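You operate a simulated robot arm through the tools that you are given. There is no shell and no other tool. Be economical: measure what you need, move in short steps, check, and stop when the job is done.

Carry out the task below with a simulated robot arm. There is one attempt and no reset: what you move stays moved.

## Task
Reconnect the battery, plus side first, so the strip lamp lights.
Fine: each clamp down on its post and its knob tight; close the red cover before the minus clamp goes on.

Only the result counts: the job must be done as asked and must still hold three seconds after the hand-in. Knocking over, shifting, dropping, spilling or breaking anything else fails it. Lids that push on must go on centred and level and be pressed home; caps that screw on are set level and turned clockwise until they are tight.

## Robot
A 7-joint arm with a two-finger parallel gripper, fixed in place. Base frame: the origin is at the foot of the arm, x ahead of it, y to its left, z up. Lengths are in cm, angles in degrees, forces in N, time in s.
With the tool pointing down near the work surface it reaches from about 26 to 72 cm from the base axis. Its first joint turns from -115.0 to 115.0 degrees. Payload 3.91 kg.
The tool frame sits at the grasp point between the pads (the TCP): z along the fingers, y along the line on which they close. The tips reach 3 cm beyond it. Largest opening 11 cm; finger width 2, thickness 1; the body of the gripper, 4.8 by 11.2 cm, starts 5.5 cm behind the TCP.
Orientation is told as [roll, pitch, yaw] about the base's x, y, z axes, in that order, counted from this pose: with the fingers straight down and closing along the base's y, the tool's x points along the base's -x, its y along +y and its z along -z.

## Interface
- The arm moves only by the tool arm_command. Its argument "deltas" is a list of rows, each a list of 7 numbers: the turn, a rotation vector about the base's x, y, z in degrees, then the shift along the base's x, y, z in mm, then the finger opening in mm, from 0 to 110. In form: [[rx, ry, rz, tx, ty, tz, jaw], ...]. A call has 1 to 20 rows; each row is the pose to reach, as a shift and turn from the pose commanded when the call began. Rows are played at 5 a second. More than 5 cm and 8.6 degrees between two rows, or a gripper value outside its range, and nothing of the call is played. A pose out of reach is approached as far as the arm can. The call stops where the force on the tool passes 40 N (or 10 N more than at its start, if that is more) or the arm is blocked; 0.2 s more then pass. The fingers move at their own pace (about 10.8 cm/s each) and stop on an object; they squeeze with about 25 N. The grip force told is the motor's: it shows also when the fingers shut on nothing. Time passes only in rows, and 0.2 s behind the last, so rows that repeat a pose let the fingers close. It gives the time, the measured TCP pose, the force on the tool (base axes), the opening and the grip force at its end, in the units of the frame above (readings bear some noise), and new pictures: "pictures" is both (left out), scene, wrist or none.
- Cameras (640 x 400 px; columns grow to the right, rows downward): "scene" is fixed at [21.94, -49.62, 148.76]; the picture's right is [0.65, -0.76, 0.00], its down [-0.69, -0.59, -0.42] and it looks along [0.32, 0.27, -0.91] (base axes); focal length 226 px, centre (320, 200). "wrist" rides on the gripper at [7.2, 1.7, -10.3] in the tool frame; the picture's right is [-0.23, 0.97, 0.00], its down [-0.76, -0.18, -0.62] and it looks along [-0.61, -0.14, 0.78] (tool axes); focal length 222 px, centre (320, 200). There is no depth. A picture from a camera that has moved, and an enlarged one, comes with that camera's place and axes in the base frame and with its lens.
- move_column(by): slides the trunk up (or, below 0, down) by that many cm; the arm rides with it, the base frame stays. It gives what a move gives, with no picture.
- enlarge(camera, box): a new picture of the part [left, top, right, bottom] of that camera's present view, enlarged. The clock stands still meanwhile.
- hand_in(): hands the job in; it is judged then, once.

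Go step by step. Nothing tells you positions but the pictures and the camera data: compare them with the known pose of the tool, close in by small moves and look again before you grip or let go. The budget is 120 turns and 170 pictures, counting those below and the enlarged ones. Unless the task says otherwise, let go and move clear before handing in, and close with one line.

The tools are called after "Emit:" as a command line: name --pt "numbers of a row" for each row, then --argument value for the rest, lists and objects as JSON in quotes. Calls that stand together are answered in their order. arm_command: Moves the arm, as the interface text tells. Its arguments: {"type":"object","properties":{"deltas":{"type":"array","items":{"type":"array","items":{"type":"number"}}},"pictures":{"type":"string","enum":["both","scene","wrist","none"]}},"required":["deltas"]} The other tools are called the same way: move_column (by) slides the trunk up or down; enlarge (camera, box) takes an enlarged picture of a part of a camera's view; hand_in () hands the job in.

At the start:

```text
clock: 0.0
eef_pos: [62.72, -17.78, 108.96]
tool_rot: [0.1, -0.1, -0.1]
wrist_force: [0.5, 0.4, 0.3]
gripper_width: 11.01
grasp_force: 0.1
trunk travel left (down, up): [-77.5, 21.5]
```

scene: 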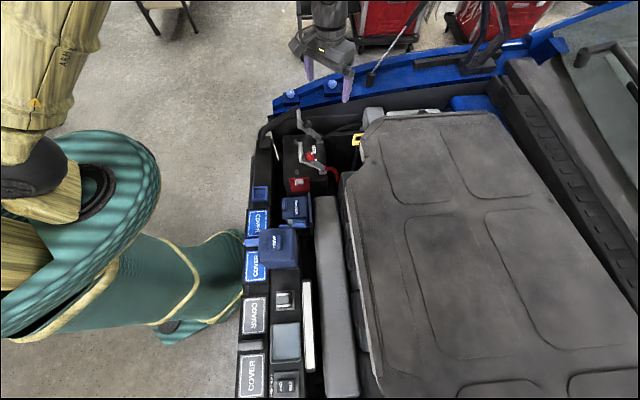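
wrist: 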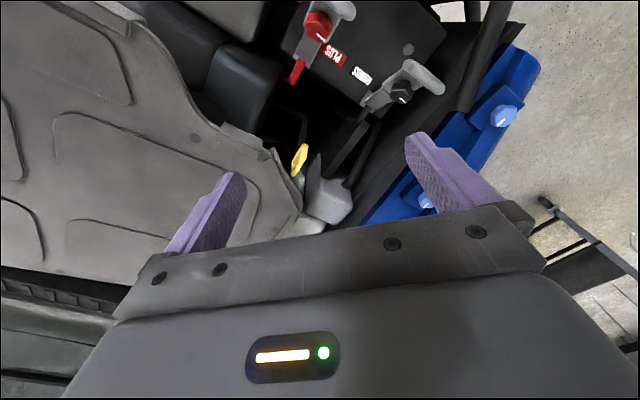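

I see an engine bay with a battery at its corner, with a plus (red) and a minus (grey) clamp nearby. I'll enlarge both views to learn the layout.

Emit:
enlarge --camera "scene" --box '[240, 80, 400, 220]'

Emit:
enlarge --camera "wrist" --box '[260, 0, 520, 170]'

```text
2.86 times, centred on (320, 150) of scene
camera zoom: at [21.94, -49.62, 148.76], right [0.65, -0.76, 0.0], down [-0.69, -0.59, -0.42], along [0.32, 0.27, -0.91], focal length 645 px, centre (320, 343)
```

zoom: 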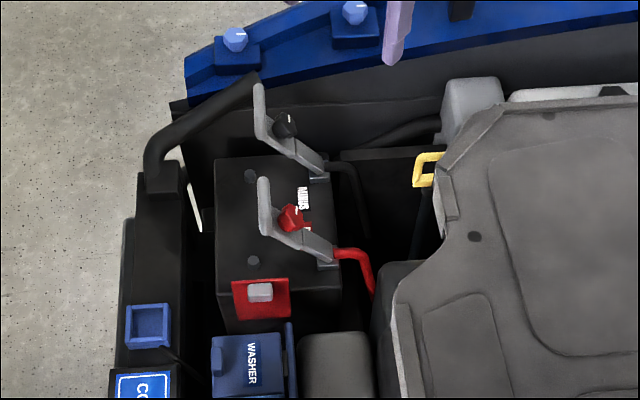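

```text
2.35 times, centred on (390, 85) of wrist
camera zoom: at [55.5, -15.89, 119.38], right [0.23, 0.97, 0.0], down [0.76, -0.18, 0.62], along [0.61, -0.14, -0.78], focal length 523 px, centre (155, 471)
```

zoom: 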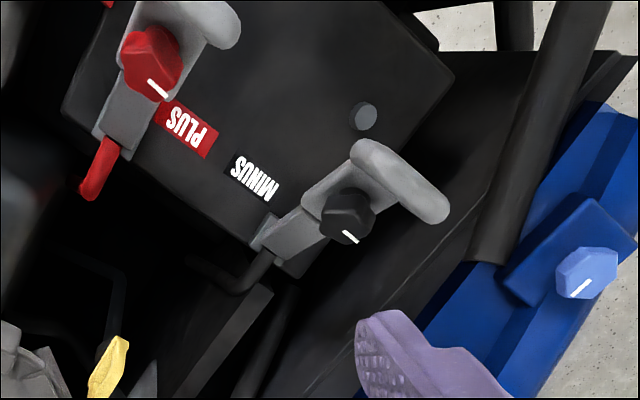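

The battery sits rotated about 45° near (57,-7,73). Each clamp is hinged on its engine side, and its post is on the other side. I'll move to a closer view, with the gripper yawed to line up with the clamps.

Emit:
arm_command --pt "0 0 -7 -14 27 -10 110" --pt "0 0 -14 -28 54 -30 110" --pt "0 0 -21 -42 81 -50 110" --pt "0 0 -28 -56 108 -70 110" --pt "0 0 -35 -70 136 -95 110" --pt "0 0 -42 -84 163 -120 110" --pt "0 0 -49 -97 190 -140 110" --pt "0 0 -49 -97 190 -140 110"

```text
clock: 1.8
eef_pos: [53.01, 1.3, 94.95]
tool_rot: [0.0, 0.0, -49.0]
wrist_force: [0.2, 0.3, -1.2]
gripper_width: 11.01
grasp_force: 0.1
trunk travel left (down, up): [-77.5, 21.5]
camera wrist: at [49.54, 8.02, 105.28], right [0.89, 0.47, 0.0], down [0.36, -0.69, 0.62], along [0.29, -0.55, -0.78], focal length 222 px, centre (320, 200)
```

scene: 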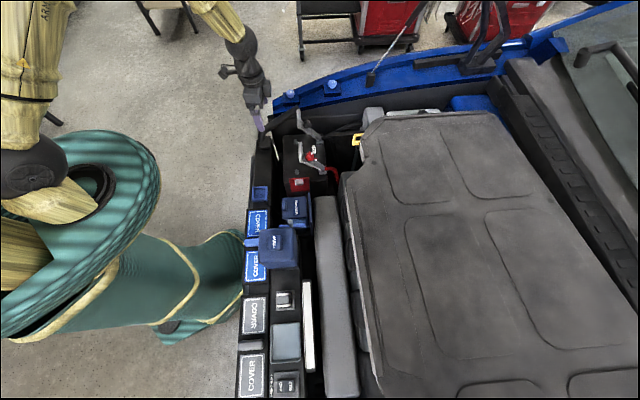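
wrist: 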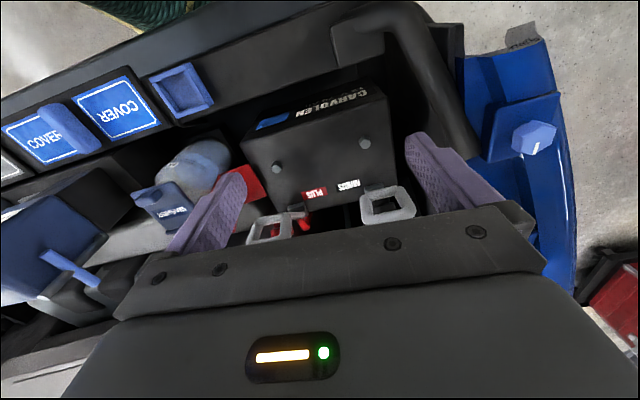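

Emit:
enlarge --camera "wrist" --box '[220, 80, 430, 250]'

Emit:
enlarge --camera "scene" --box '[265, 100, 365, 200]'

```text
2.35 times, centred on (325, 165) of wrist
camera zoom: at [49.54, 8.02, 105.28], right [0.89, 0.47, 0.0], down [0.36, -0.69, 0.62], along [0.29, -0.55, -0.78], focal length 523 px, centre (308, 282)
```

zoom: 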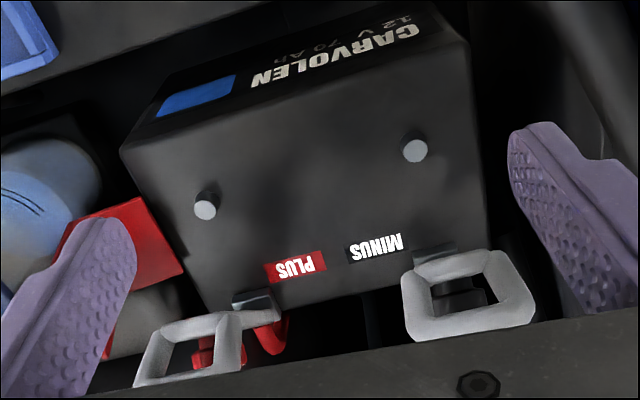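

```text
4.00 times, centred on (315, 150) of scene
camera zoom: at [21.94, -49.62, 148.76], right [0.65, -0.76, 0.0], down [-0.69, -0.59, -0.42], along [0.32, 0.27, -0.91], focal length 902 px, centre (340, 400)
```

zoom: 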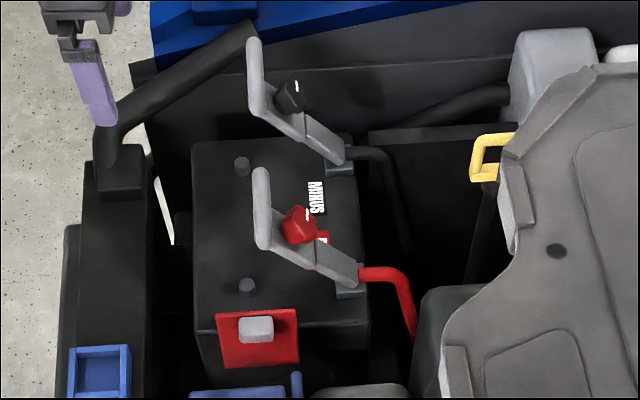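

Posts are at about (52,-12) and (62.4,-1.6), z≈73, with hinges some 10.5 cm toward the engine. The clamps stand raised about 60°. I'll look from the plus side to understand the shapes and the red cover.

Emit:
arm_command --pt "0 0 8 0 -5 20 110" --pt "0 0 16 -10 -20 30 110" --pt "0 0 24 -20 -40 30 110" --pt "0 0 32 -30 -60 30 110" --pt "0 0 40 -40 -80 30 110" --pt "0 0 48 -50 -100 30 110" --pt "0 0 56 -60 -120 30 110" --pt "0 0 64 -68 -140 30 110" --pt "0 0 72 -74 -160 30 110" --pt "0 0 80 -80 -180 30 110" --pt "0 0 88 -84 -190 25 110" --pt "0 0 94 -84 -196 20 110" --pt "0 0 94 -84 -196 20 110" --pictures "wrist"

```text
clock: 4.6
eef_pos: [44.7, -18.25, 97.07]
tool_rot: [0.0, 0.1, 45.1]
wrist_force: [-0.3, -0.8, 0.6]
gripper_width: 11.01
grasp_force: 0.1
trunk travel left (down, up): [-77.5, 21.5]
camera wrist: at [38.33, -22.12, 107.38], right [-0.53, 0.85, 0.0], down [0.66, 0.41, 0.62], along [0.53, 0.33, -0.78], focal length 222 px, centre (320, 200)
```

wrist: 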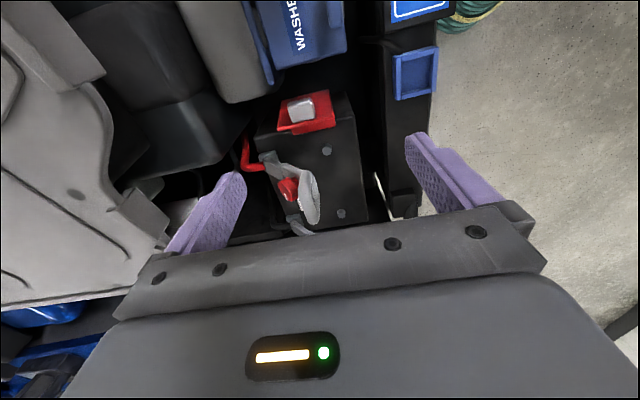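

Emit:
enlarge --camera "wrist" --box '[225, 80, 385, 240]'

```text
2.50 times, centred on (305, 160) of wrist
camera zoom: at [38.33, -22.12, 107.38], right [-0.53, 0.85, 0.0], down [0.66, 0.41, 0.62], along [0.53, 0.33, -0.78], focal length 555 px, centre (358, 300)
```

zoom: 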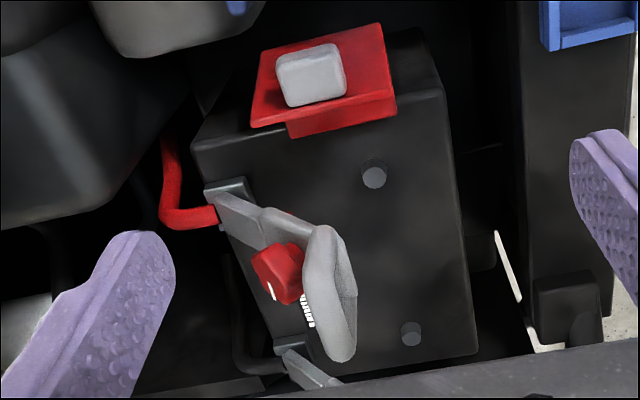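

The red cover's pose is unclear from here, so I'll view it along its hinge from the fender side.

Emit:
arm_command --pt "0 0 -8 0 5 0 110" --pt "0 0 -16 -5 15 0 110" --pt "0 0 -24 -10 25 0 110" --pt "0 0 -32 -15 40 0 110" --pt "0 0 -40 -20 55 0 110" --pt "0 0 -48 -25 70 0 110" --pt "0 0 -56 -30 85 0 110" --pt "0 0 -64 -35 95 0 110" --pt "0 0 -72 -40 105 -20 110" --pt "0 0 -80 -45 112 -40 110" --pt "0 0 -88 -47 120 -60 110" --pt "0 0 -90 -47 122 -80 110" --pt "0 0 -90 -47 122 -80 110" --pictures "wrist"

```text
clock: 7.4
eef_pos: [39.9, -6.05, 89.03]
tool_rot: [0.0, 0.0, -45.1]
wrist_force: [0.2, -0.2, -0.2]
gripper_width: 10.99
grasp_force: 0.1
trunk travel left (down, up): [-77.5, 21.5]
camera wrist: at [36.0, 0.4, 99.37], right [0.85, 0.53, 0.0], down [0.41, -0.66, 0.62], along [0.33, -0.53, -0.78], focal length 222 px, centre (320, 200)
```

wrist: 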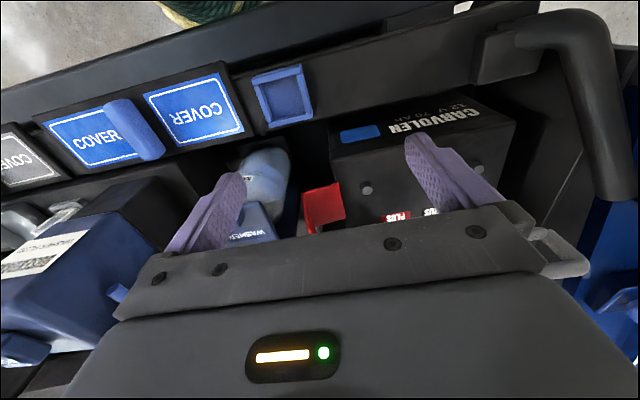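

Emit:
enlarge --camera "wrist" --box '[270, 150, 400, 250]'

```text
4.00 times, centred on (335, 200) of wrist
camera zoom: at [36.0, 0.4, 99.37], right [0.85, 0.53, 0.0], down [0.41, -0.66, 0.62], along [0.33, -0.53, -0.78], focal length 888 px, centre (260, 200)
```

zoom: 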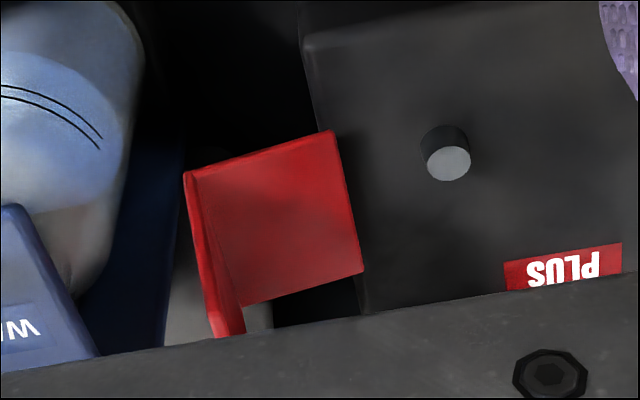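

The red cover is Γ-shaped. It's hinged along the battery's edge at z≈74 and open 90° outward, with its handle near z 81. The plus clamp's handle bar is near (53,-14.6,86). I'll go above it for a close look.

Emit:
arm_command --pt "0 0 0 0 0 40 110" --pt "0 0 0 40 -20 60 110" --pt "0 0 0 80 -50 60 110" --pt "0 0 0 115 -70 60 110" --pt "0 0 0 131 -85 50 110" --pt "0 0 0 131 -85 50 110" --pictures "both"

```text
clock: 8.8
eef_pos: [53.04, -14.7, 93.99]
tool_rot: [0.1, 0.0, -45.0]
wrist_force: [1.2, 0.0, 0.6]
gripper_width: 10.98
grasp_force: 0.1
trunk travel left (down, up): [-77.5, 21.5]
camera wrist: at [49.12, -8.15, 104.36], right [0.85, 0.53, 0.0], down [0.41, -0.66, 0.62], along [0.33, -0.53, -0.78], focal length 222 px, centre (320, 200)
```

scene: 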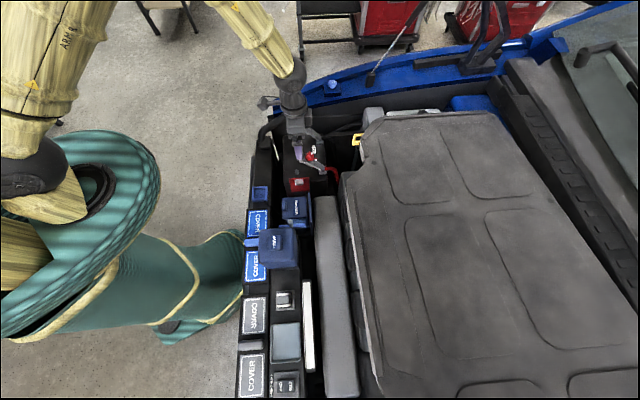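
wrist: 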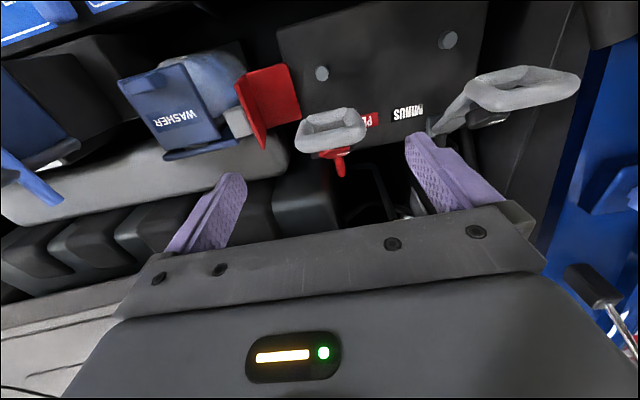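

Emit:
enlarge --camera "wrist" --box '[225, 40, 385, 200]'

Emit:
enlarge --camera "wrist" --box '[420, 20, 600, 160]'

```text
2.50 times, centred on (305, 120) of wrist
camera zoom: at [49.12, -8.15, 104.36], right [0.85, 0.53, 0.0], down [0.41, -0.66, 0.62], along [0.33, -0.53, -0.78], focal length 555 px, centre (358, 400)
```

zoom: 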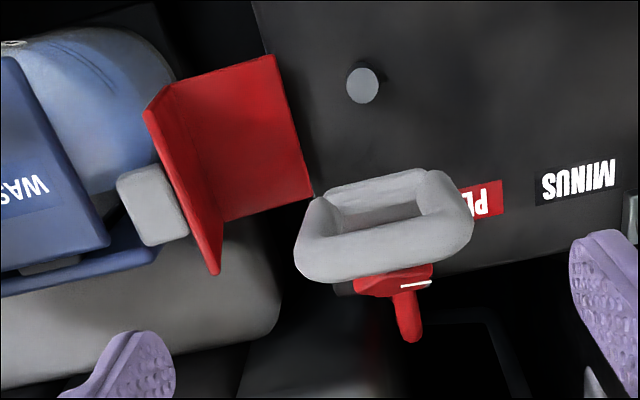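

```text
2.86 times, centred on (510, 90) of wrist
camera zoom: at [49.12, -8.15, 104.36], right [0.85, 0.53, 0.0], down [0.41, -0.66, 0.62], along [0.33, -0.53, -0.78], focal length 635 px, centre (-223, 514)
```

zoom: 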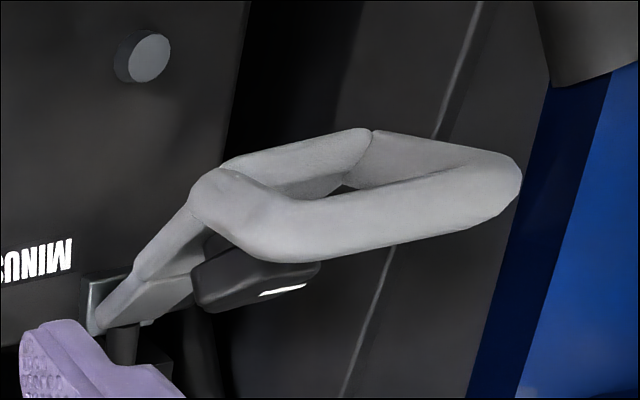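

The loop handle of the plus clamp is about 7 cm wide along the battery's long axis and is centred near u=28.2. I'll centre over it, descend and grip its sides.

Emit:
arm_command --pt "0 0 0 8 8 0 110" --pt "0 0 0 8 8 -40 110" --pt "0 0 0 8 8 -70 110" --pt "0 0 0 8 8 -70 110" --pictures "both"

```text
clock: 9.8
eef_pos: [53.82, -13.88, 87.24]
tool_rot: [0.0, 0.0, -45.0]
wrist_force: [-0.1, -1.0, -0.3]
gripper_width: 11.02
grasp_force: 0.2
trunk travel left (down, up): [-77.5, 21.5]
camera wrist: at [49.88, -7.43, 97.4], right [0.85, 0.53, 0.0], down [0.41, -0.66, 0.62], along [0.33, -0.53, -0.78], focal length 222 px, centre (320, 200)
```

scene: 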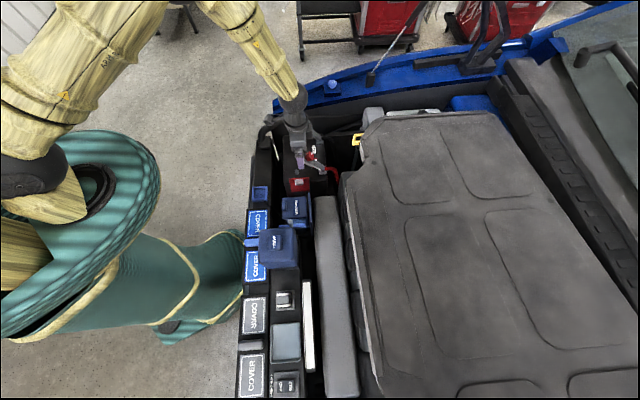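
wrist: 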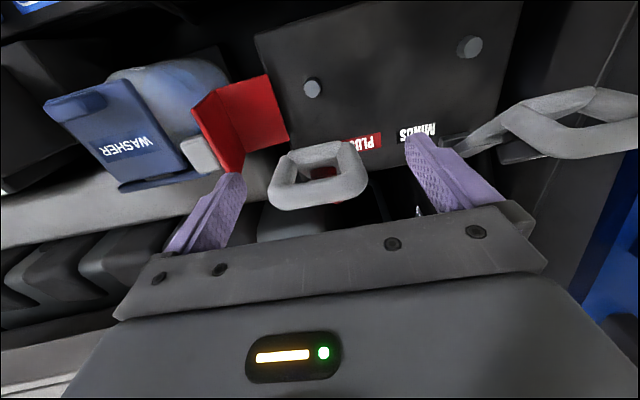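

The frame is centred between the fingers at pad height. Closing.

Emit:
arm_command --pt "0 0 0 0 0 -8 60" --pt "0 0 0 0 0 -8 40" --pt "0 0 0 0 0 -8 40" --pt "0 0 0 0 0 -8 40" --pictures "wrist"

```text
clock: 10.8
eef_pos: [53.55, -14.03, 86.26]
tool_rot: [0.0, 0.1, -45.2]
wrist_force: [-13.8, -11.0, 0.5]
gripper_width: 6.06
grasp_force: 45.2
trunk travel left (down, up): [-77.5, 21.5]
camera wrist: at [49.68, -7.59, 96.62], right [0.85, 0.53, 0.0], down [0.41, -0.67, 0.62], along [0.33, -0.53, -0.78], focal length 222 px, centre (320, 200)
```

wrist: 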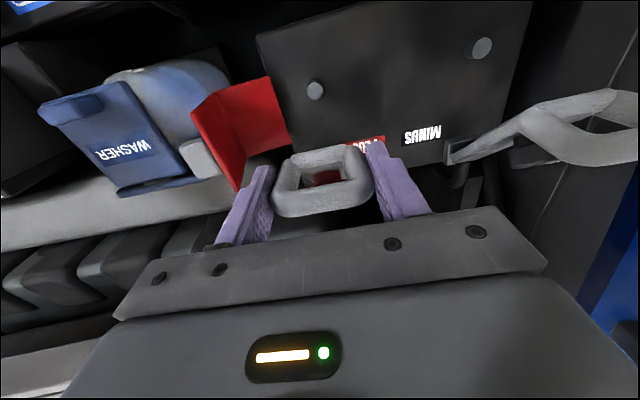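

The clamp is gripped, and the sideways force shows it sits slightly to the minus-u side. I'll ease that off and start following the hinge arc down.

Emit:
arm_command --pt "0 0 0 -3 -3 0 40" --pt "0 0 0 -8 2 -5 40" --pt "0 0 0 -12.4 6.4 -9.8 40" --pt "0 0 0 -16.8 10.8 -15 40" --pt "0 0 0 -20.8 14.8 -20.1 40" --pt "0 0 0 -24.8 18.8 -26 40" --pt "0 0 0 -28.4 22.4 -31.6 40" --pictures "both"

```text
clock: 12.4
eef_pos: [51.03, -11.57, 83.14]
tool_rot: [0.1, -0.1, -44.8]
wrist_force: [7.2, -1.5, 7.6]
gripper_width: 6.05
grasp_force: 45.2
trunk travel left (down, up): [-77.5, 21.5]
camera wrist: at [47.11, -5.09, 93.41], right [0.85, 0.53, 0.0], down [0.41, -0.66, 0.62], along [0.33, -0.53, -0.78], focal length 222 px, centre (320, 200)
```

scene: 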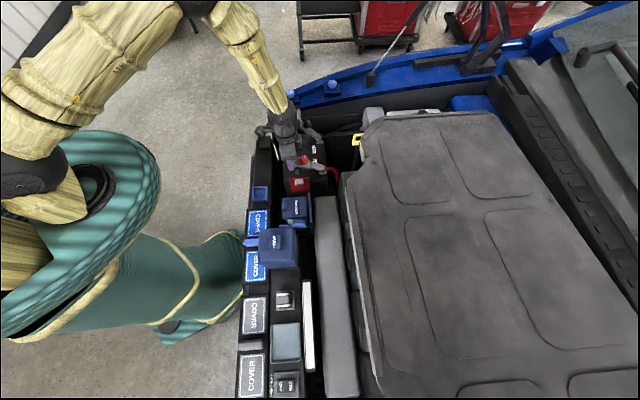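
wrist: 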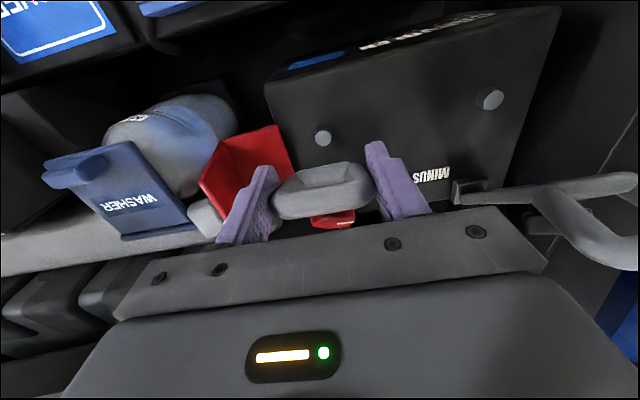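

Emit:
arm_command --pt "0 0 0 -3.5 3.5 -6 40" --pt "0 0 0 -6.7 6.7 -12.5 40" --pt "0 0 0 -9.6 9.6 -19 40" --pt "0 0 0 -12.4 12.4 -26 40" --pt "0 0 0 -15.5 15.5 -35 40" --pictures "both"

```text
clock: 13.6
eef_pos: [49.42, -9.91, 79.51]
tool_rot: [0.0, 0.0, -45.0]
wrist_force: [6.9, 3.9, 7.5]
gripper_width: 6.06
grasp_force: 44.9
trunk travel left (down, up): [-77.5, 21.5]
camera wrist: at [45.54, -3.49, 89.9], right [0.85, 0.53, 0.0], down [0.41, -0.66, 0.62], along [0.33, -0.53, -0.78], focal length 222 px, centre (320, 200)
```

scene: 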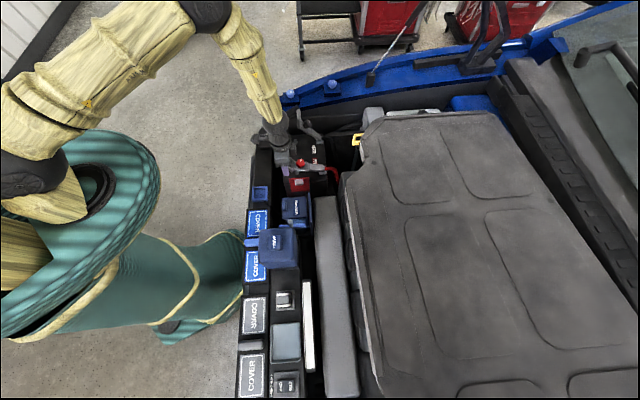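
wrist: 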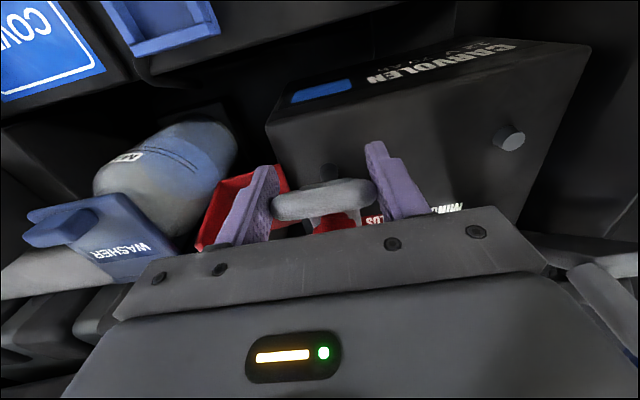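

Emit:
arm_command --pt "0 0 0 -2 2 -7 40" --pt "0 0 0 -4 4 -14 40" --pt "0 0 0 -5.5 5.5 -22 40" --pictures "wrist"

```text
clock: 14.4
eef_pos: [48.95, -9.35, 77.26]
tool_rot: [0.0, -0.1, -45.0]
wrist_force: [9.3, 7.5, 7.3]
gripper_width: 6.04
grasp_force: 44.8
trunk travel left (down, up): [-77.5, 21.5]
camera wrist: at [44.97, -2.92, 87.69], right [0.85, 0.53, 0.0], down [0.41, -0.66, 0.62], along [0.33, -0.53, -0.78], focal length 222 px, centre (320, 200)
```

wrist: 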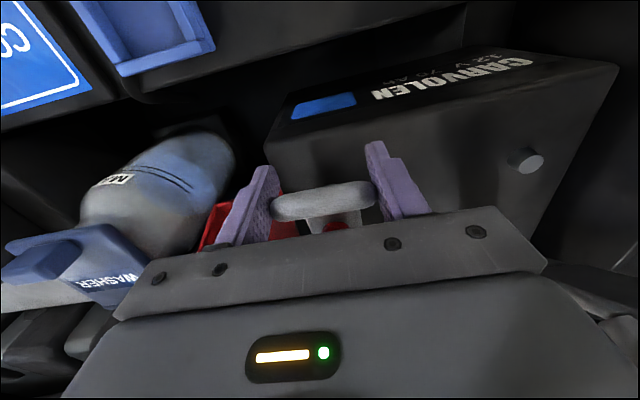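

Nearly down. I'll release, rise and look before pressing it home from above.

Emit:
arm_command --pt "0 0 0 0 0 0 80" --pt "0 0 0 0 0 0 80" --pt "0 0 0 0 0 40 80" --pt "0 0 0 0 0 80 80" --pt "0 0 0 0 0 120 80" --pt "0 0 0 0 0 120 0" --pt "0 0 0 0 0 120 0" --pictures "wrist"

Emit:
enlarge --camera "scene" --box '[265, 100, 365, 200]'

```text
clock: 16.0
eef_pos: [48.88, -9.58, 89.51]
tool_rot: [0.0, 0.0, -45.0]
wrist_force: [-0.9, -0.2, 0.0]
gripper_width: 0.02
grasp_force: 25.3
trunk travel left (down, up): [-77.5, 21.5]
camera wrist: at [44.87, -3.09, 99.85], right [0.85, 0.53, 0.0], down [0.41, -0.66, 0.62], along [0.33, -0.53, -0.78], focal length 222 px, centre (320, 200)
```

wrist: 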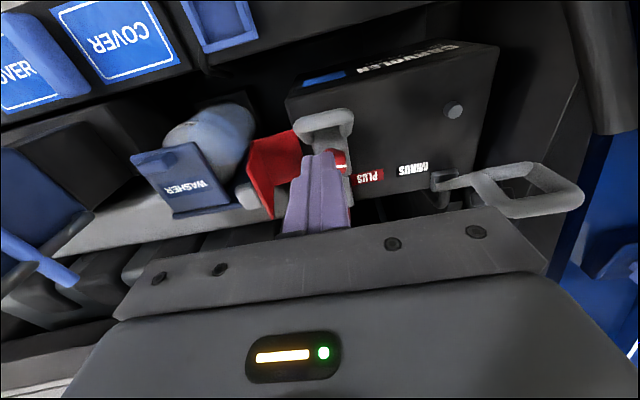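

```text
4.00 times, centred on (315, 150) of scene
camera zoom: at [21.94, -49.62, 148.76], right [0.65, -0.76, 0.0], down [-0.69, -0.59, -0.42], along [0.32, 0.27, -0.91], focal length 902 px, centre (340, 400)
```

zoom: 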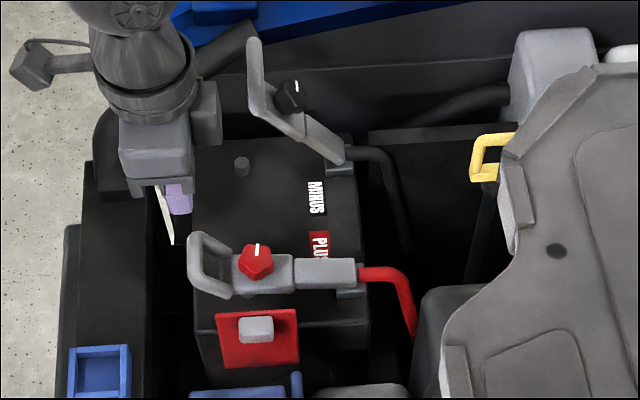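

The clamp is close to flat, with the knob near (53,-12.7), top z≈76.5. I'll press it down from above with closed fingers.

Emit:
arm_command --pt "0 0 0 20 -15 0 0" --pt "0 0 0 41 -31 -20 0" --pt "0 0 0 41 -31 -60 0" --pt "0 0 0 41 -31 -80 0" --pt "0 0 0 41 -31 -90 0" --pt "0 0 0 41 -31 -100 0" --pt "0 0 0 41 -31 -110 0" --pt "0 0 0 41 -31 -120 0" --pictures "wrist"

Emit:
enlarge --camera "scene" --box '[265, 100, 365, 200]'

```text
clock: 17.5
eef_pos: [52.88, -12.42, 79.84]
tool_rot: [0.2, -0.2, -44.9]
wrist_force: [-11.8, 3.5, 30.5]
gripper_width: 0.0
grasp_force: 24.7
trunk travel left (down, up): [-77.5, 21.5]
stopped in row 7: the force on the tool passed its limit (the readings are from after the stop); the commanded pose is now the measured one
camera wrist: at [49.0, -6.09, 90.13], right [0.85, 0.53, 0.01], down [0.41, -0.66, 0.63], along [0.33, -0.53, -0.78], focal length 222 px, centre (320, 200)
```

wrist: 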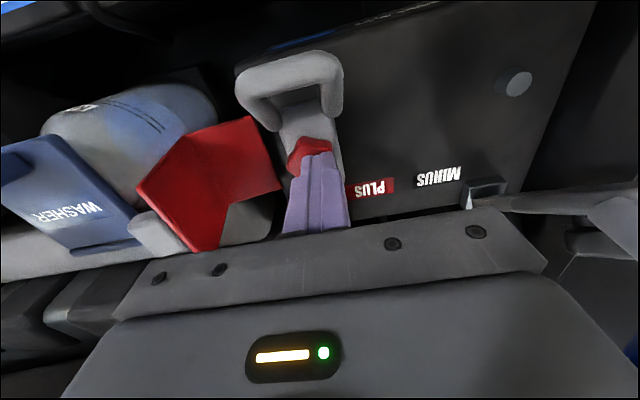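

```text
4.00 times, centred on (315, 150) of scene
camera zoom: at [21.94, -49.62, 148.76], right [0.65, -0.76, 0.0], down [-0.69, -0.59, -0.42], along [0.32, 0.27, -0.91], focal length 902 px, centre (340, 400)
```

zoom: 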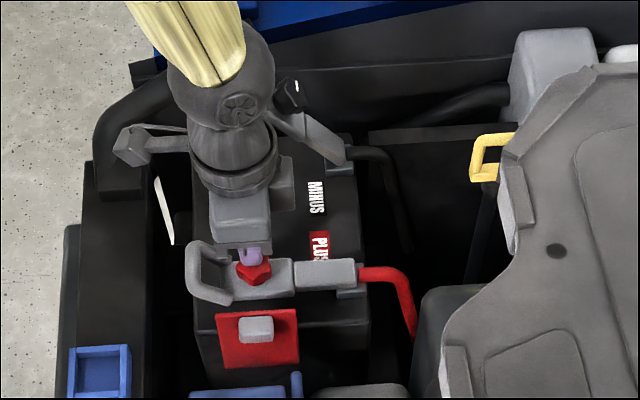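

Emit:
arm_command --pt "0 0 0 0 0 40 0" --pt "0 0 0 -30 30 60 0" --pt "0 0 0 -60 60 60 60" --pt "0 0 0 -60 60 60 60" --pictures "wrist"

Emit:
enlarge --camera "wrist" --box '[240, 60, 480, 220]'

Emit:
enlarge --camera "scene" --box '[265, 100, 365, 200]'

```text
clock: 18.5
eef_pos: [47.31, -6.71, 85.42]
tool_rot: [0.3, -0.2, -44.9]
wrist_force: [0.2, -1.0, 0.6]
gripper_width: 6.03
grasp_force: 0.1
trunk travel left (down, up): [-77.5, 21.5]
camera wrist: at [43.31, -0.2, 95.71], right [0.85, 0.53, 0.0], down [0.41, -0.66, 0.63], along [0.33, -0.53, -0.78], focal length 222 px, centre (320, 200)
```

wrist: 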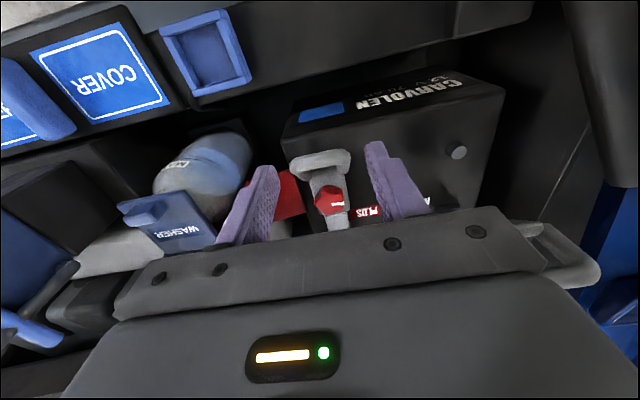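

```text
2.50 times, centred on (360, 140) of wrist
camera zoom: at [43.31, -0.2, 95.71], right [0.85, 0.53, 0.0], down [0.41, -0.66, 0.63], along [0.33, -0.53, -0.78], focal length 555 px, centre (220, 350)
```

zoom: 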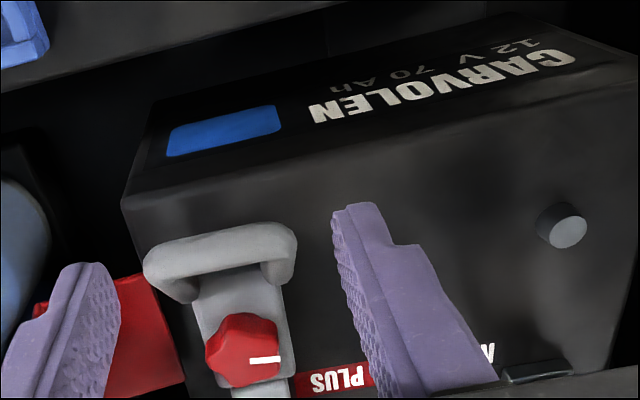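

```text
4.00 times, centred on (315, 150) of scene
camera zoom: at [21.94, -49.62, 148.76], right [0.65, -0.76, 0.0], down [-0.69, -0.59, -0.42], along [0.32, 0.27, -0.91], focal length 902 px, centre (340, 400)
```

zoom: 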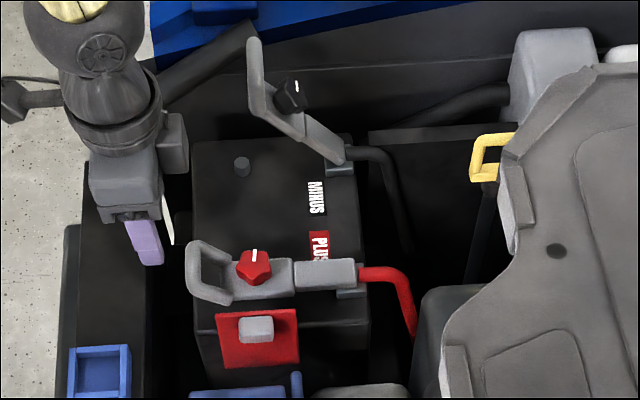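

The clamp looks flat and the knob is near (52.5,-12.9,76). I'll hover over the knob, yawed +35° for turning, and check alignment.

Emit:
arm_command --pt "0 0 7 10 -12 0 60" --pt "0 0 14 20 -24 0 60" --pt "0 0 21 30 -36 0 60" --pt "0 0 28 40 -50 0 60" --pt "0 0 35 51 -61 -5 60" --pt "0 0 35 51 -61 -15 60" --pictures "wrist"

Emit:
enlarge --camera "wrist" --box '[200, 60, 440, 240]'

Emit:
enlarge --camera "scene" --box '[265, 100, 365, 200]'

```text
clock: 19.9
eef_pos: [52.35, -12.73, 83.95]
tool_rot: [0.2, -0.2, -9.9]
wrist_force: [-0.2, 0.3, 0.0]
gripper_width: 6.01
grasp_force: 0.1
trunk travel left (down, up): [-77.5, 21.5]
camera wrist: at [45.42, -9.72, 94.33], right [0.39, 0.92, 0.0], down [0.72, -0.31, 0.63], along [0.58, -0.24, -0.78], focal length 222 px, centre (320, 200)
```

wrist: 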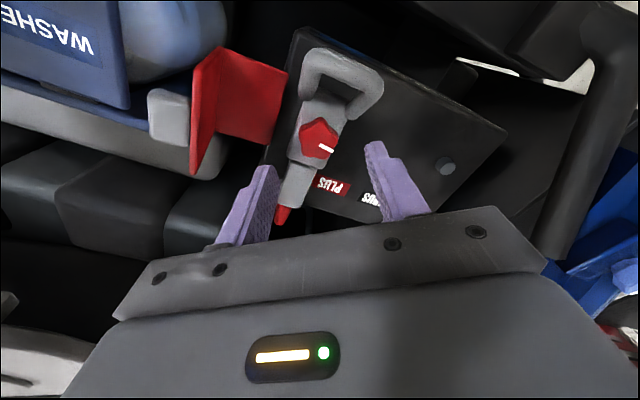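

```text
2.22 times, centred on (320, 150) of wrist
camera zoom: at [45.42, -9.72, 94.33], right [0.39, 0.92, 0.0], down [0.72, -0.31, 0.63], along [0.58, -0.24, -0.78], focal length 494 px, centre (320, 311)
```

zoom: 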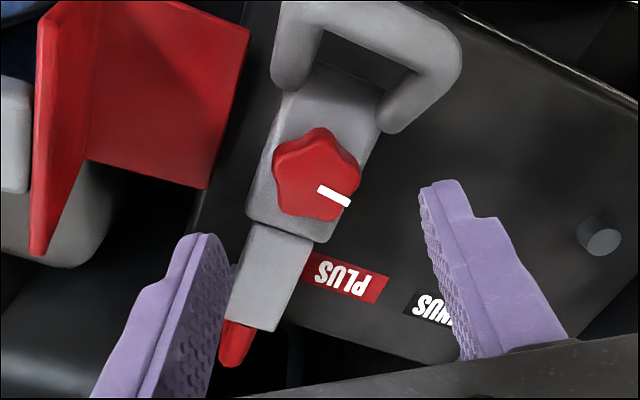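

```text
4.00 times, centred on (315, 150) of scene
camera zoom: at [21.94, -49.62, 148.76], right [0.65, -0.76, 0.0], down [-0.69, -0.59, -0.42], along [0.32, 0.27, -0.91], focal length 902 px, centre (340, 400)
```

zoom: 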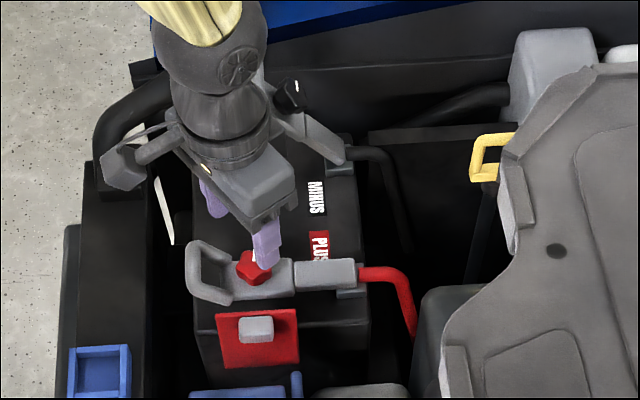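

The knob is at (52.6,-12.85). I'll trim the position, use a narrower opening and descend with the tips beside it.

Emit:
arm_command --pt "0 0 -5 2.5 -1 0 46" --pt "0 0 -10 2.5 -1 -20 46" --pt "0 0 -10 2.5 -1 -40 46" --pt "0 0 -10 2.5 -1 -52 46" --pt "0 0 -10 2.5 -1 -52 46" --pictures "wrist"

Emit:
enlarge --camera "wrist" --box '[200, 80, 440, 240]'

Emit:
enlarge --camera "scene" --box '[265, 100, 365, 200]'

```text
clock: 21.1
eef_pos: [52.59, -12.83, 78.71]
tool_rot: [0.3, -0.1, -20.1]
wrist_force: [0.0, -1.0, 0.2]
gripper_width: 4.59
grasp_force: 0.0
trunk travel left (down, up): [-77.5, 21.5]
camera wrist: at [46.29, -8.63, 89.1], right [0.55, 0.84, 0.0], down [0.65, -0.43, 0.63], along [0.53, -0.34, -0.78], focal length 222 px, centre (320, 200)
```

wrist: 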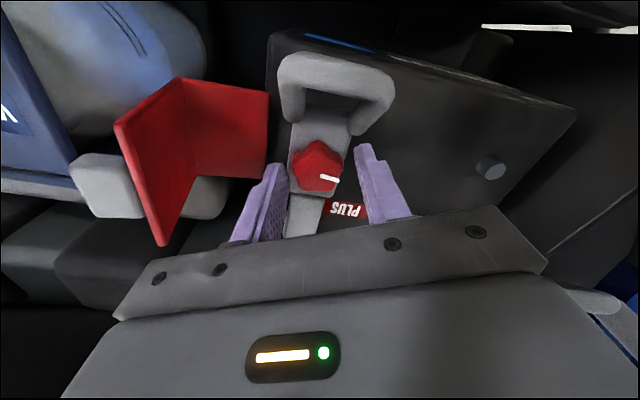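

```text
2.50 times, centred on (320, 160) of wrist
camera zoom: at [46.29, -8.63, 89.1], right [0.55, 0.84, 0.0], down [0.65, -0.43, 0.63], along [0.53, -0.34, -0.78], focal length 555 px, centre (320, 300)
```

zoom: 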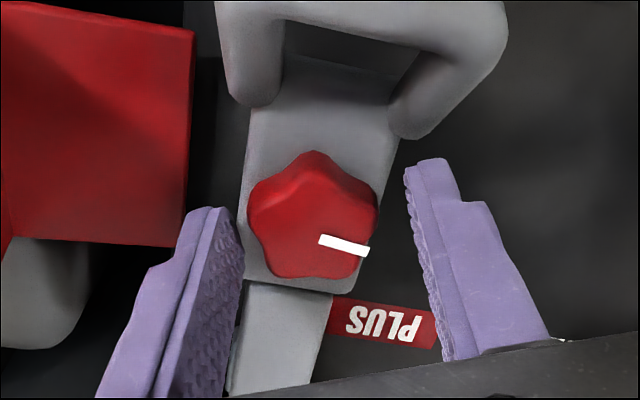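

```text
4.00 times, centred on (315, 150) of scene
camera zoom: at [21.94, -49.62, 148.76], right [0.65, -0.76, 0.0], down [-0.69, -0.59, -0.42], along [0.32, 0.27, -0.91], focal length 902 px, centre (340, 400)
```

zoom: 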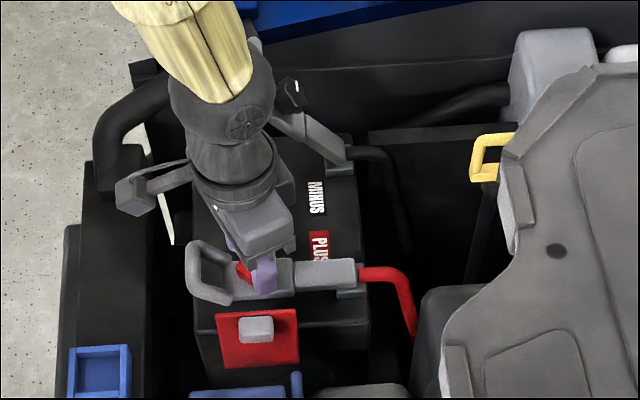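

The knob is centred between the fingers. I'll go slightly lower and grip it.

Emit:
arm_command --pt "0 0 0 0 0 -4 46" --pt "0 0 0 0 0 -4 20" --pt "0 0 0 0 0 -4 20" --pt "0 0 0 0 0 -4 20" --pictures "wrist"

```text
clock: 22.1
eef_pos: [52.53, -12.97, 78.31]
tool_rot: [0.2, -0.1, -20.1]
wrist_force: [-5.2, -14.2, 0.7]
gripper_width: 3.5
grasp_force: 44.7
trunk travel left (down, up): [-77.5, 21.5]
camera wrist: at [46.22, -8.83, 88.72], right [0.55, 0.84, 0.0], down [0.65, -0.43, 0.63], along [0.53, -0.34, -0.78], focal length 222 px, centre (320, 200)
```

wrist: 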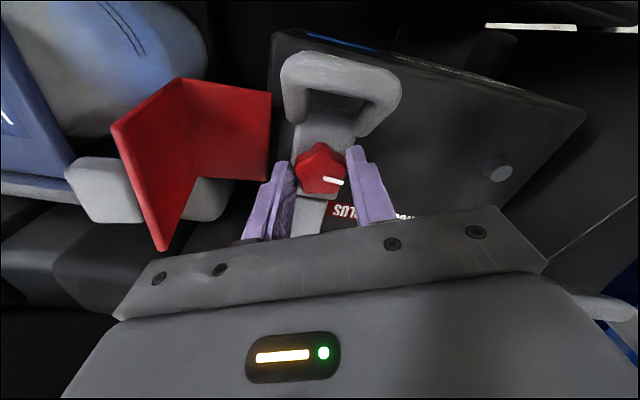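

Knob gripped. Now I'll turn clockwise (seen from above) by 48°.

Emit:
arm_command --pt "0 0 0 -0.5 -1.5 0 20" --pt "0 0 -6 -0.5 -1.5 0 20" --pt "0 0 -12 -0.5 -1.5 0 20" --pt "0 0 -18 -0.5 -1.5 0 20" --pt "0 0 -24 -0.5 -1.5 0 20" --pt "0 0 -30 -0.5 -1.5 0 20" --pt "0 0 -36 -0.5 -1.5 0 20" --pt "0 0 -42 -0.5 -1.5 0 20" --pt "0 0 -48 -0.5 -1.5 0 20" --pictures "wrist"

Emit:
enlarge --camera "wrist" --box '[200, 80, 440, 240]'

```text
clock: 24.1
eef_pos: [52.65, -13.01, 78.39]
tool_rot: [0.2, -0.2, -68.2]
wrist_force: [2.7, -1.3, 4.8]
gripper_width: 3.47
grasp_force: 44.7
trunk travel left (down, up): [-77.5, 21.5]
camera wrist: at [51.39, -5.42, 88.72], right [0.99, 0.15, 0.01], down [0.12, -0.77, 0.63], along [0.1, -0.62, -0.78], focal length 222 px, centre (320, 200)
```

wrist: 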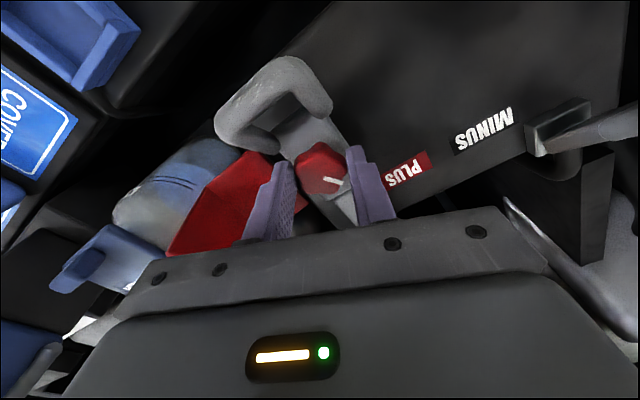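

```text
2.50 times, centred on (320, 160) of wrist
camera zoom: at [51.39, -5.42, 88.72], right [0.99, 0.15, 0.01], down [0.12, -0.77, 0.63], along [0.1, -0.62, -0.78], focal length 555 px, centre (320, 300)
```

zoom: 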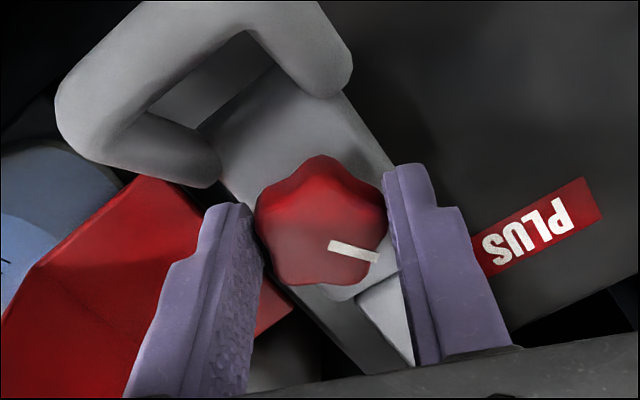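

The knob turned with the gripper. I'll ratchet: open, swing back, re-grip and turn again.

Emit:
arm_command --pt "0 0 0 0 0 0 47" --pt "0 0 0 0 0 0 47" --pt "0 0 8 0 0 0 47" --pt "0 0 16 0 0 0 47" --pt "0 0 24 0 0 0 47" --pt "0 0 32 0 0 0 47" --pt "0 0 40 0 0 0 47" --pt "0 0 48 0 0 0 47" --pt "0 0 48 0 0 0 20" --pt "0 0 48 0 0 0 20" --pt "0 0 48 0 0 0 20" --pt "0 0 40 0 0 0 20" --pt "0 0 32 0 0 0 20" --pt "0 0 24 0 0 0 20" --pt "0 0 16 0 0 0 20" --pt "0 0 8 0 0 0 20" --pt "0 0 0 0 0 0 20" --pictures "wrist"

Emit:
enlarge --camera "wrist" --box '[200, 80, 440, 240]'

```text
clock: 27.7
eef_pos: [52.61, -12.87, 78.32]
tool_rot: [0.3, -0.2, -68.3]
wrist_force: [5.2, 1.5, -4.7]
gripper_width: 3.5
grasp_force: 44.9
trunk travel left (down, up): [-77.5, 21.5]
camera wrist: at [51.4, -5.42, 88.71], right [0.99, 0.15, 0.01], down [0.11, -0.77, 0.62], along [0.1, -0.62, -0.78], focal length 222 px, centre (320, 200)
```

wrist: 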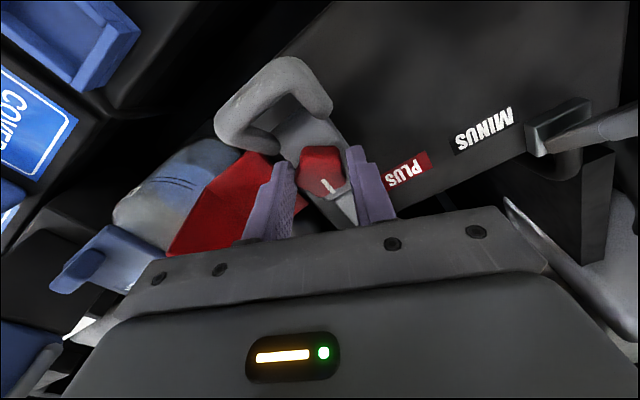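

```text
2.50 times, centred on (320, 160) of wrist
camera zoom: at [51.4, -5.42, 88.71], right [0.99, 0.15, 0.01], down [0.11, -0.77, 0.62], along [0.1, -0.62, -0.78], focal length 555 px, centre (320, 300)
```

zoom: 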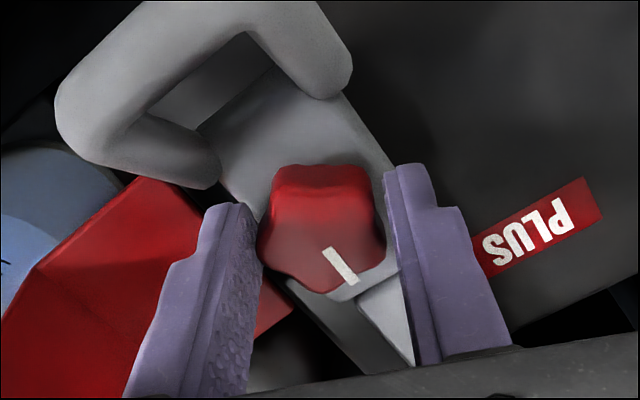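

The pointer advanced by about another 48°. Again.

Emit:
arm_command --pt "0 0 0 0 0 0 47" --pt "0 0 0 0 0 0 47" --pt "0 0 8 0 0 0 47" --pt "0 0 16 0 0 0 47" --pt "0 0 24 0 0 0 47" --pt "0 0 32 0 0 0 47" --pt "0 0 40 0 0 0 47" --pt "0 0 48 0 0 0 47" --pt "0 0 48 0 0 0 20" --pt "0 0 48 0 0 0 20" --pt "0 0 48 0 0 0 20" --pt "0 0 40 0 0 0 20" --pt "0 0 32 0 0 0 20" --pt "0 0 24 0 0 0 20" --pt "0 0 16 0 0 0 20" --pt "0 0 8 0 0 0 20" --pt "0 0 0 0 0 0 20" --pictures "none"

Emit:
enlarge --camera "wrist" --box '[200, 80, 440, 240]'

```text
clock: 31.3
eef_pos: [52.53, -12.76, 78.42]
tool_rot: [0.2, -0.2, -68.2]
wrist_force: [-0.6, 1.2, 0.5]
gripper_width: 3.51
grasp_force: 45.3
trunk travel left (down, up): [-77.5, 21.5]
```

```text
2.50 times, centred on (320, 160) of wrist
camera zoom: at [51.39, -5.36, 88.69], right [0.99, 0.15, 0.0], down [0.12, -0.77, 0.62], along [0.1, -0.62, -0.78], focal length 555 px, centre (320, 300)
```

zoom: 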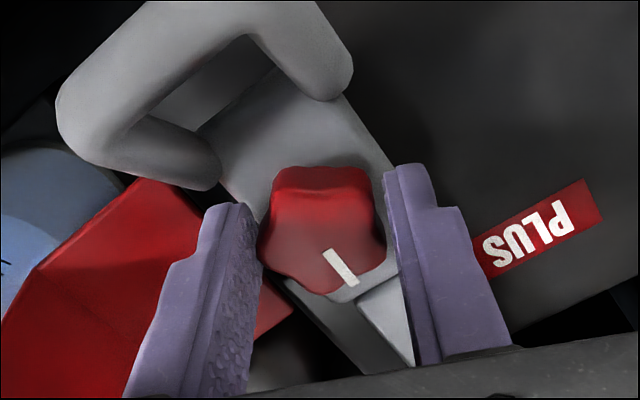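

The pointer didn't move this time after about 90° in total, so the plus knob is tight. I'll release, rise and view the cover more level from the fender side.

Emit:
arm_command --pt "0 0 0 0 0 0 50" --pt "0 0 0 0 0 0 50" --pt "0 0 0 0 0 40 50" --pt "0 0 0 0 0 80 50" --pt "0 0 6 -35 9 110 50" --pt "0 0 12 -70 18 110 50" --pt "0 0 18 -90 24 110 50" --pt "0 0 23 -105 28 100 0" --pt "0 0 23 -105 28 100 0" --pictures "none"

Emit:
arm_command --pt "-5.5 -5.5 0 0 0 -10 0" --pt "-11 -11 0 0 0 -20 0" --pt "-17 -17 0 0 0 -35 0" --pt "-17 -17 0 0 0 -35 0" --pictures "both"

Emit:
enlarge --camera "scene" --box '[265, 100, 365, 200]'

```text
clock: 33.3
eef_pos: [41.96, -10.17, 88.34]
tool_rot: [0.2, -0.1, -45.0]
wrist_force: [0.0, -0.7, -0.5]
gripper_width: 0.0
grasp_force: 24.5
trunk travel left (down, up): [-77.5, 21.5]
```

```text
clock: 34.3
eef_pos: [41.97, -10.12, 84.9]
tool_rot: [0.2, -24.3, -45.0]
wrist_force: [-0.2, 0.6, 0.2]
gripper_width: 0.03
grasp_force: 25.3
trunk travel left (down, up): [-77.5, 21.5]
camera wrist: at [35.45, -1.19, 91.31], right [0.83, 0.54, 0.1], down [0.18, -0.44, 0.88], along [0.52, -0.72, -0.46], focal length 222 px, centre (320, 200)
```

scene: 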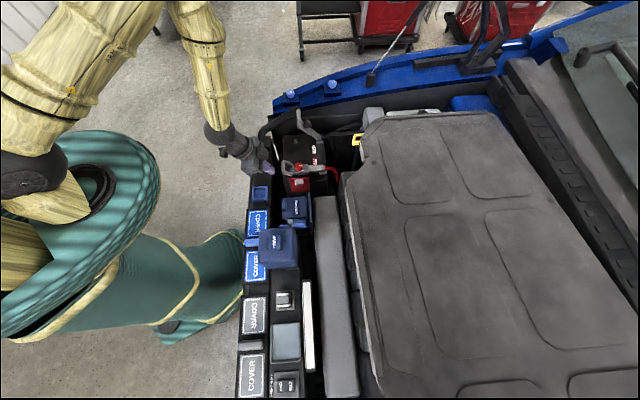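
wrist: 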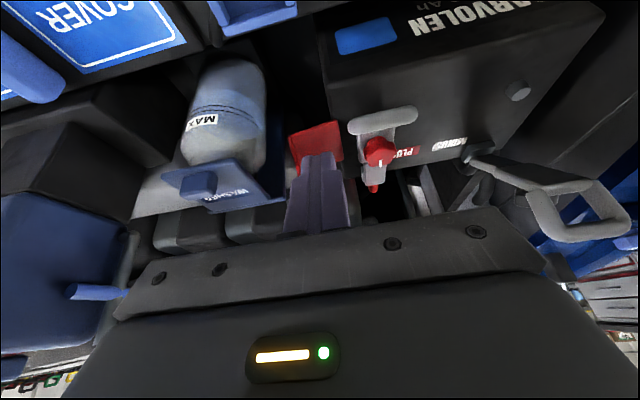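

```text
4.00 times, centred on (315, 150) of scene
camera zoom: at [21.94, -49.62, 148.76], right [0.65, -0.76, 0.0], down [-0.69, -0.59, -0.42], along [0.32, 0.27, -0.91], focal length 902 px, centre (340, 400)
```

zoom: 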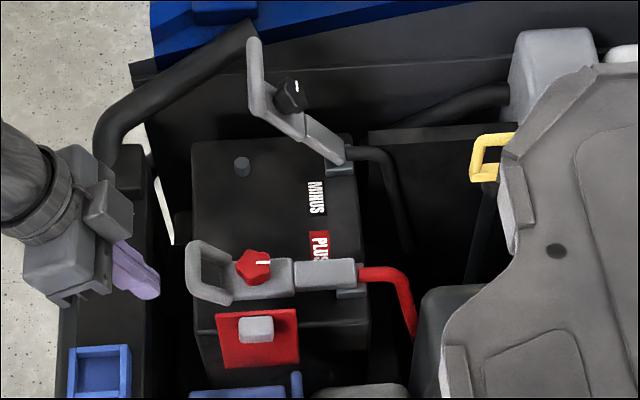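

Emit:
arm_command --pt "0 0 0 25 25 0 0" --pt "0 0 0 45 45 0 0" --pt "0 0 0 45 45 0 0" --pictures "none"

Emit:
enlarge --camera "wrist" --box '[120, 70, 360, 230]'

```text
clock: 35.1
eef_pos: [46.72, -5.63, 84.99]
tool_rot: [0.2, -24.3, -44.9]
wrist_force: [0.3, 0.2, 0.6]
gripper_width: 0.0
grasp_force: 24.3
trunk travel left (down, up): [-77.5, 21.5]
```

```text
2.50 times, centred on (240, 150) of wrist
camera zoom: at [40.14, 3.33, 91.38], right [0.83, 0.54, 0.1], down [0.18, -0.44, 0.88], along [0.52, -0.72, -0.46], focal length 555 px, centre (520, 325)
```

zoom: 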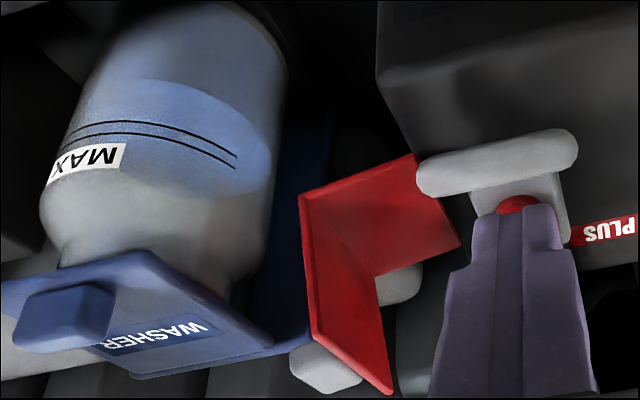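

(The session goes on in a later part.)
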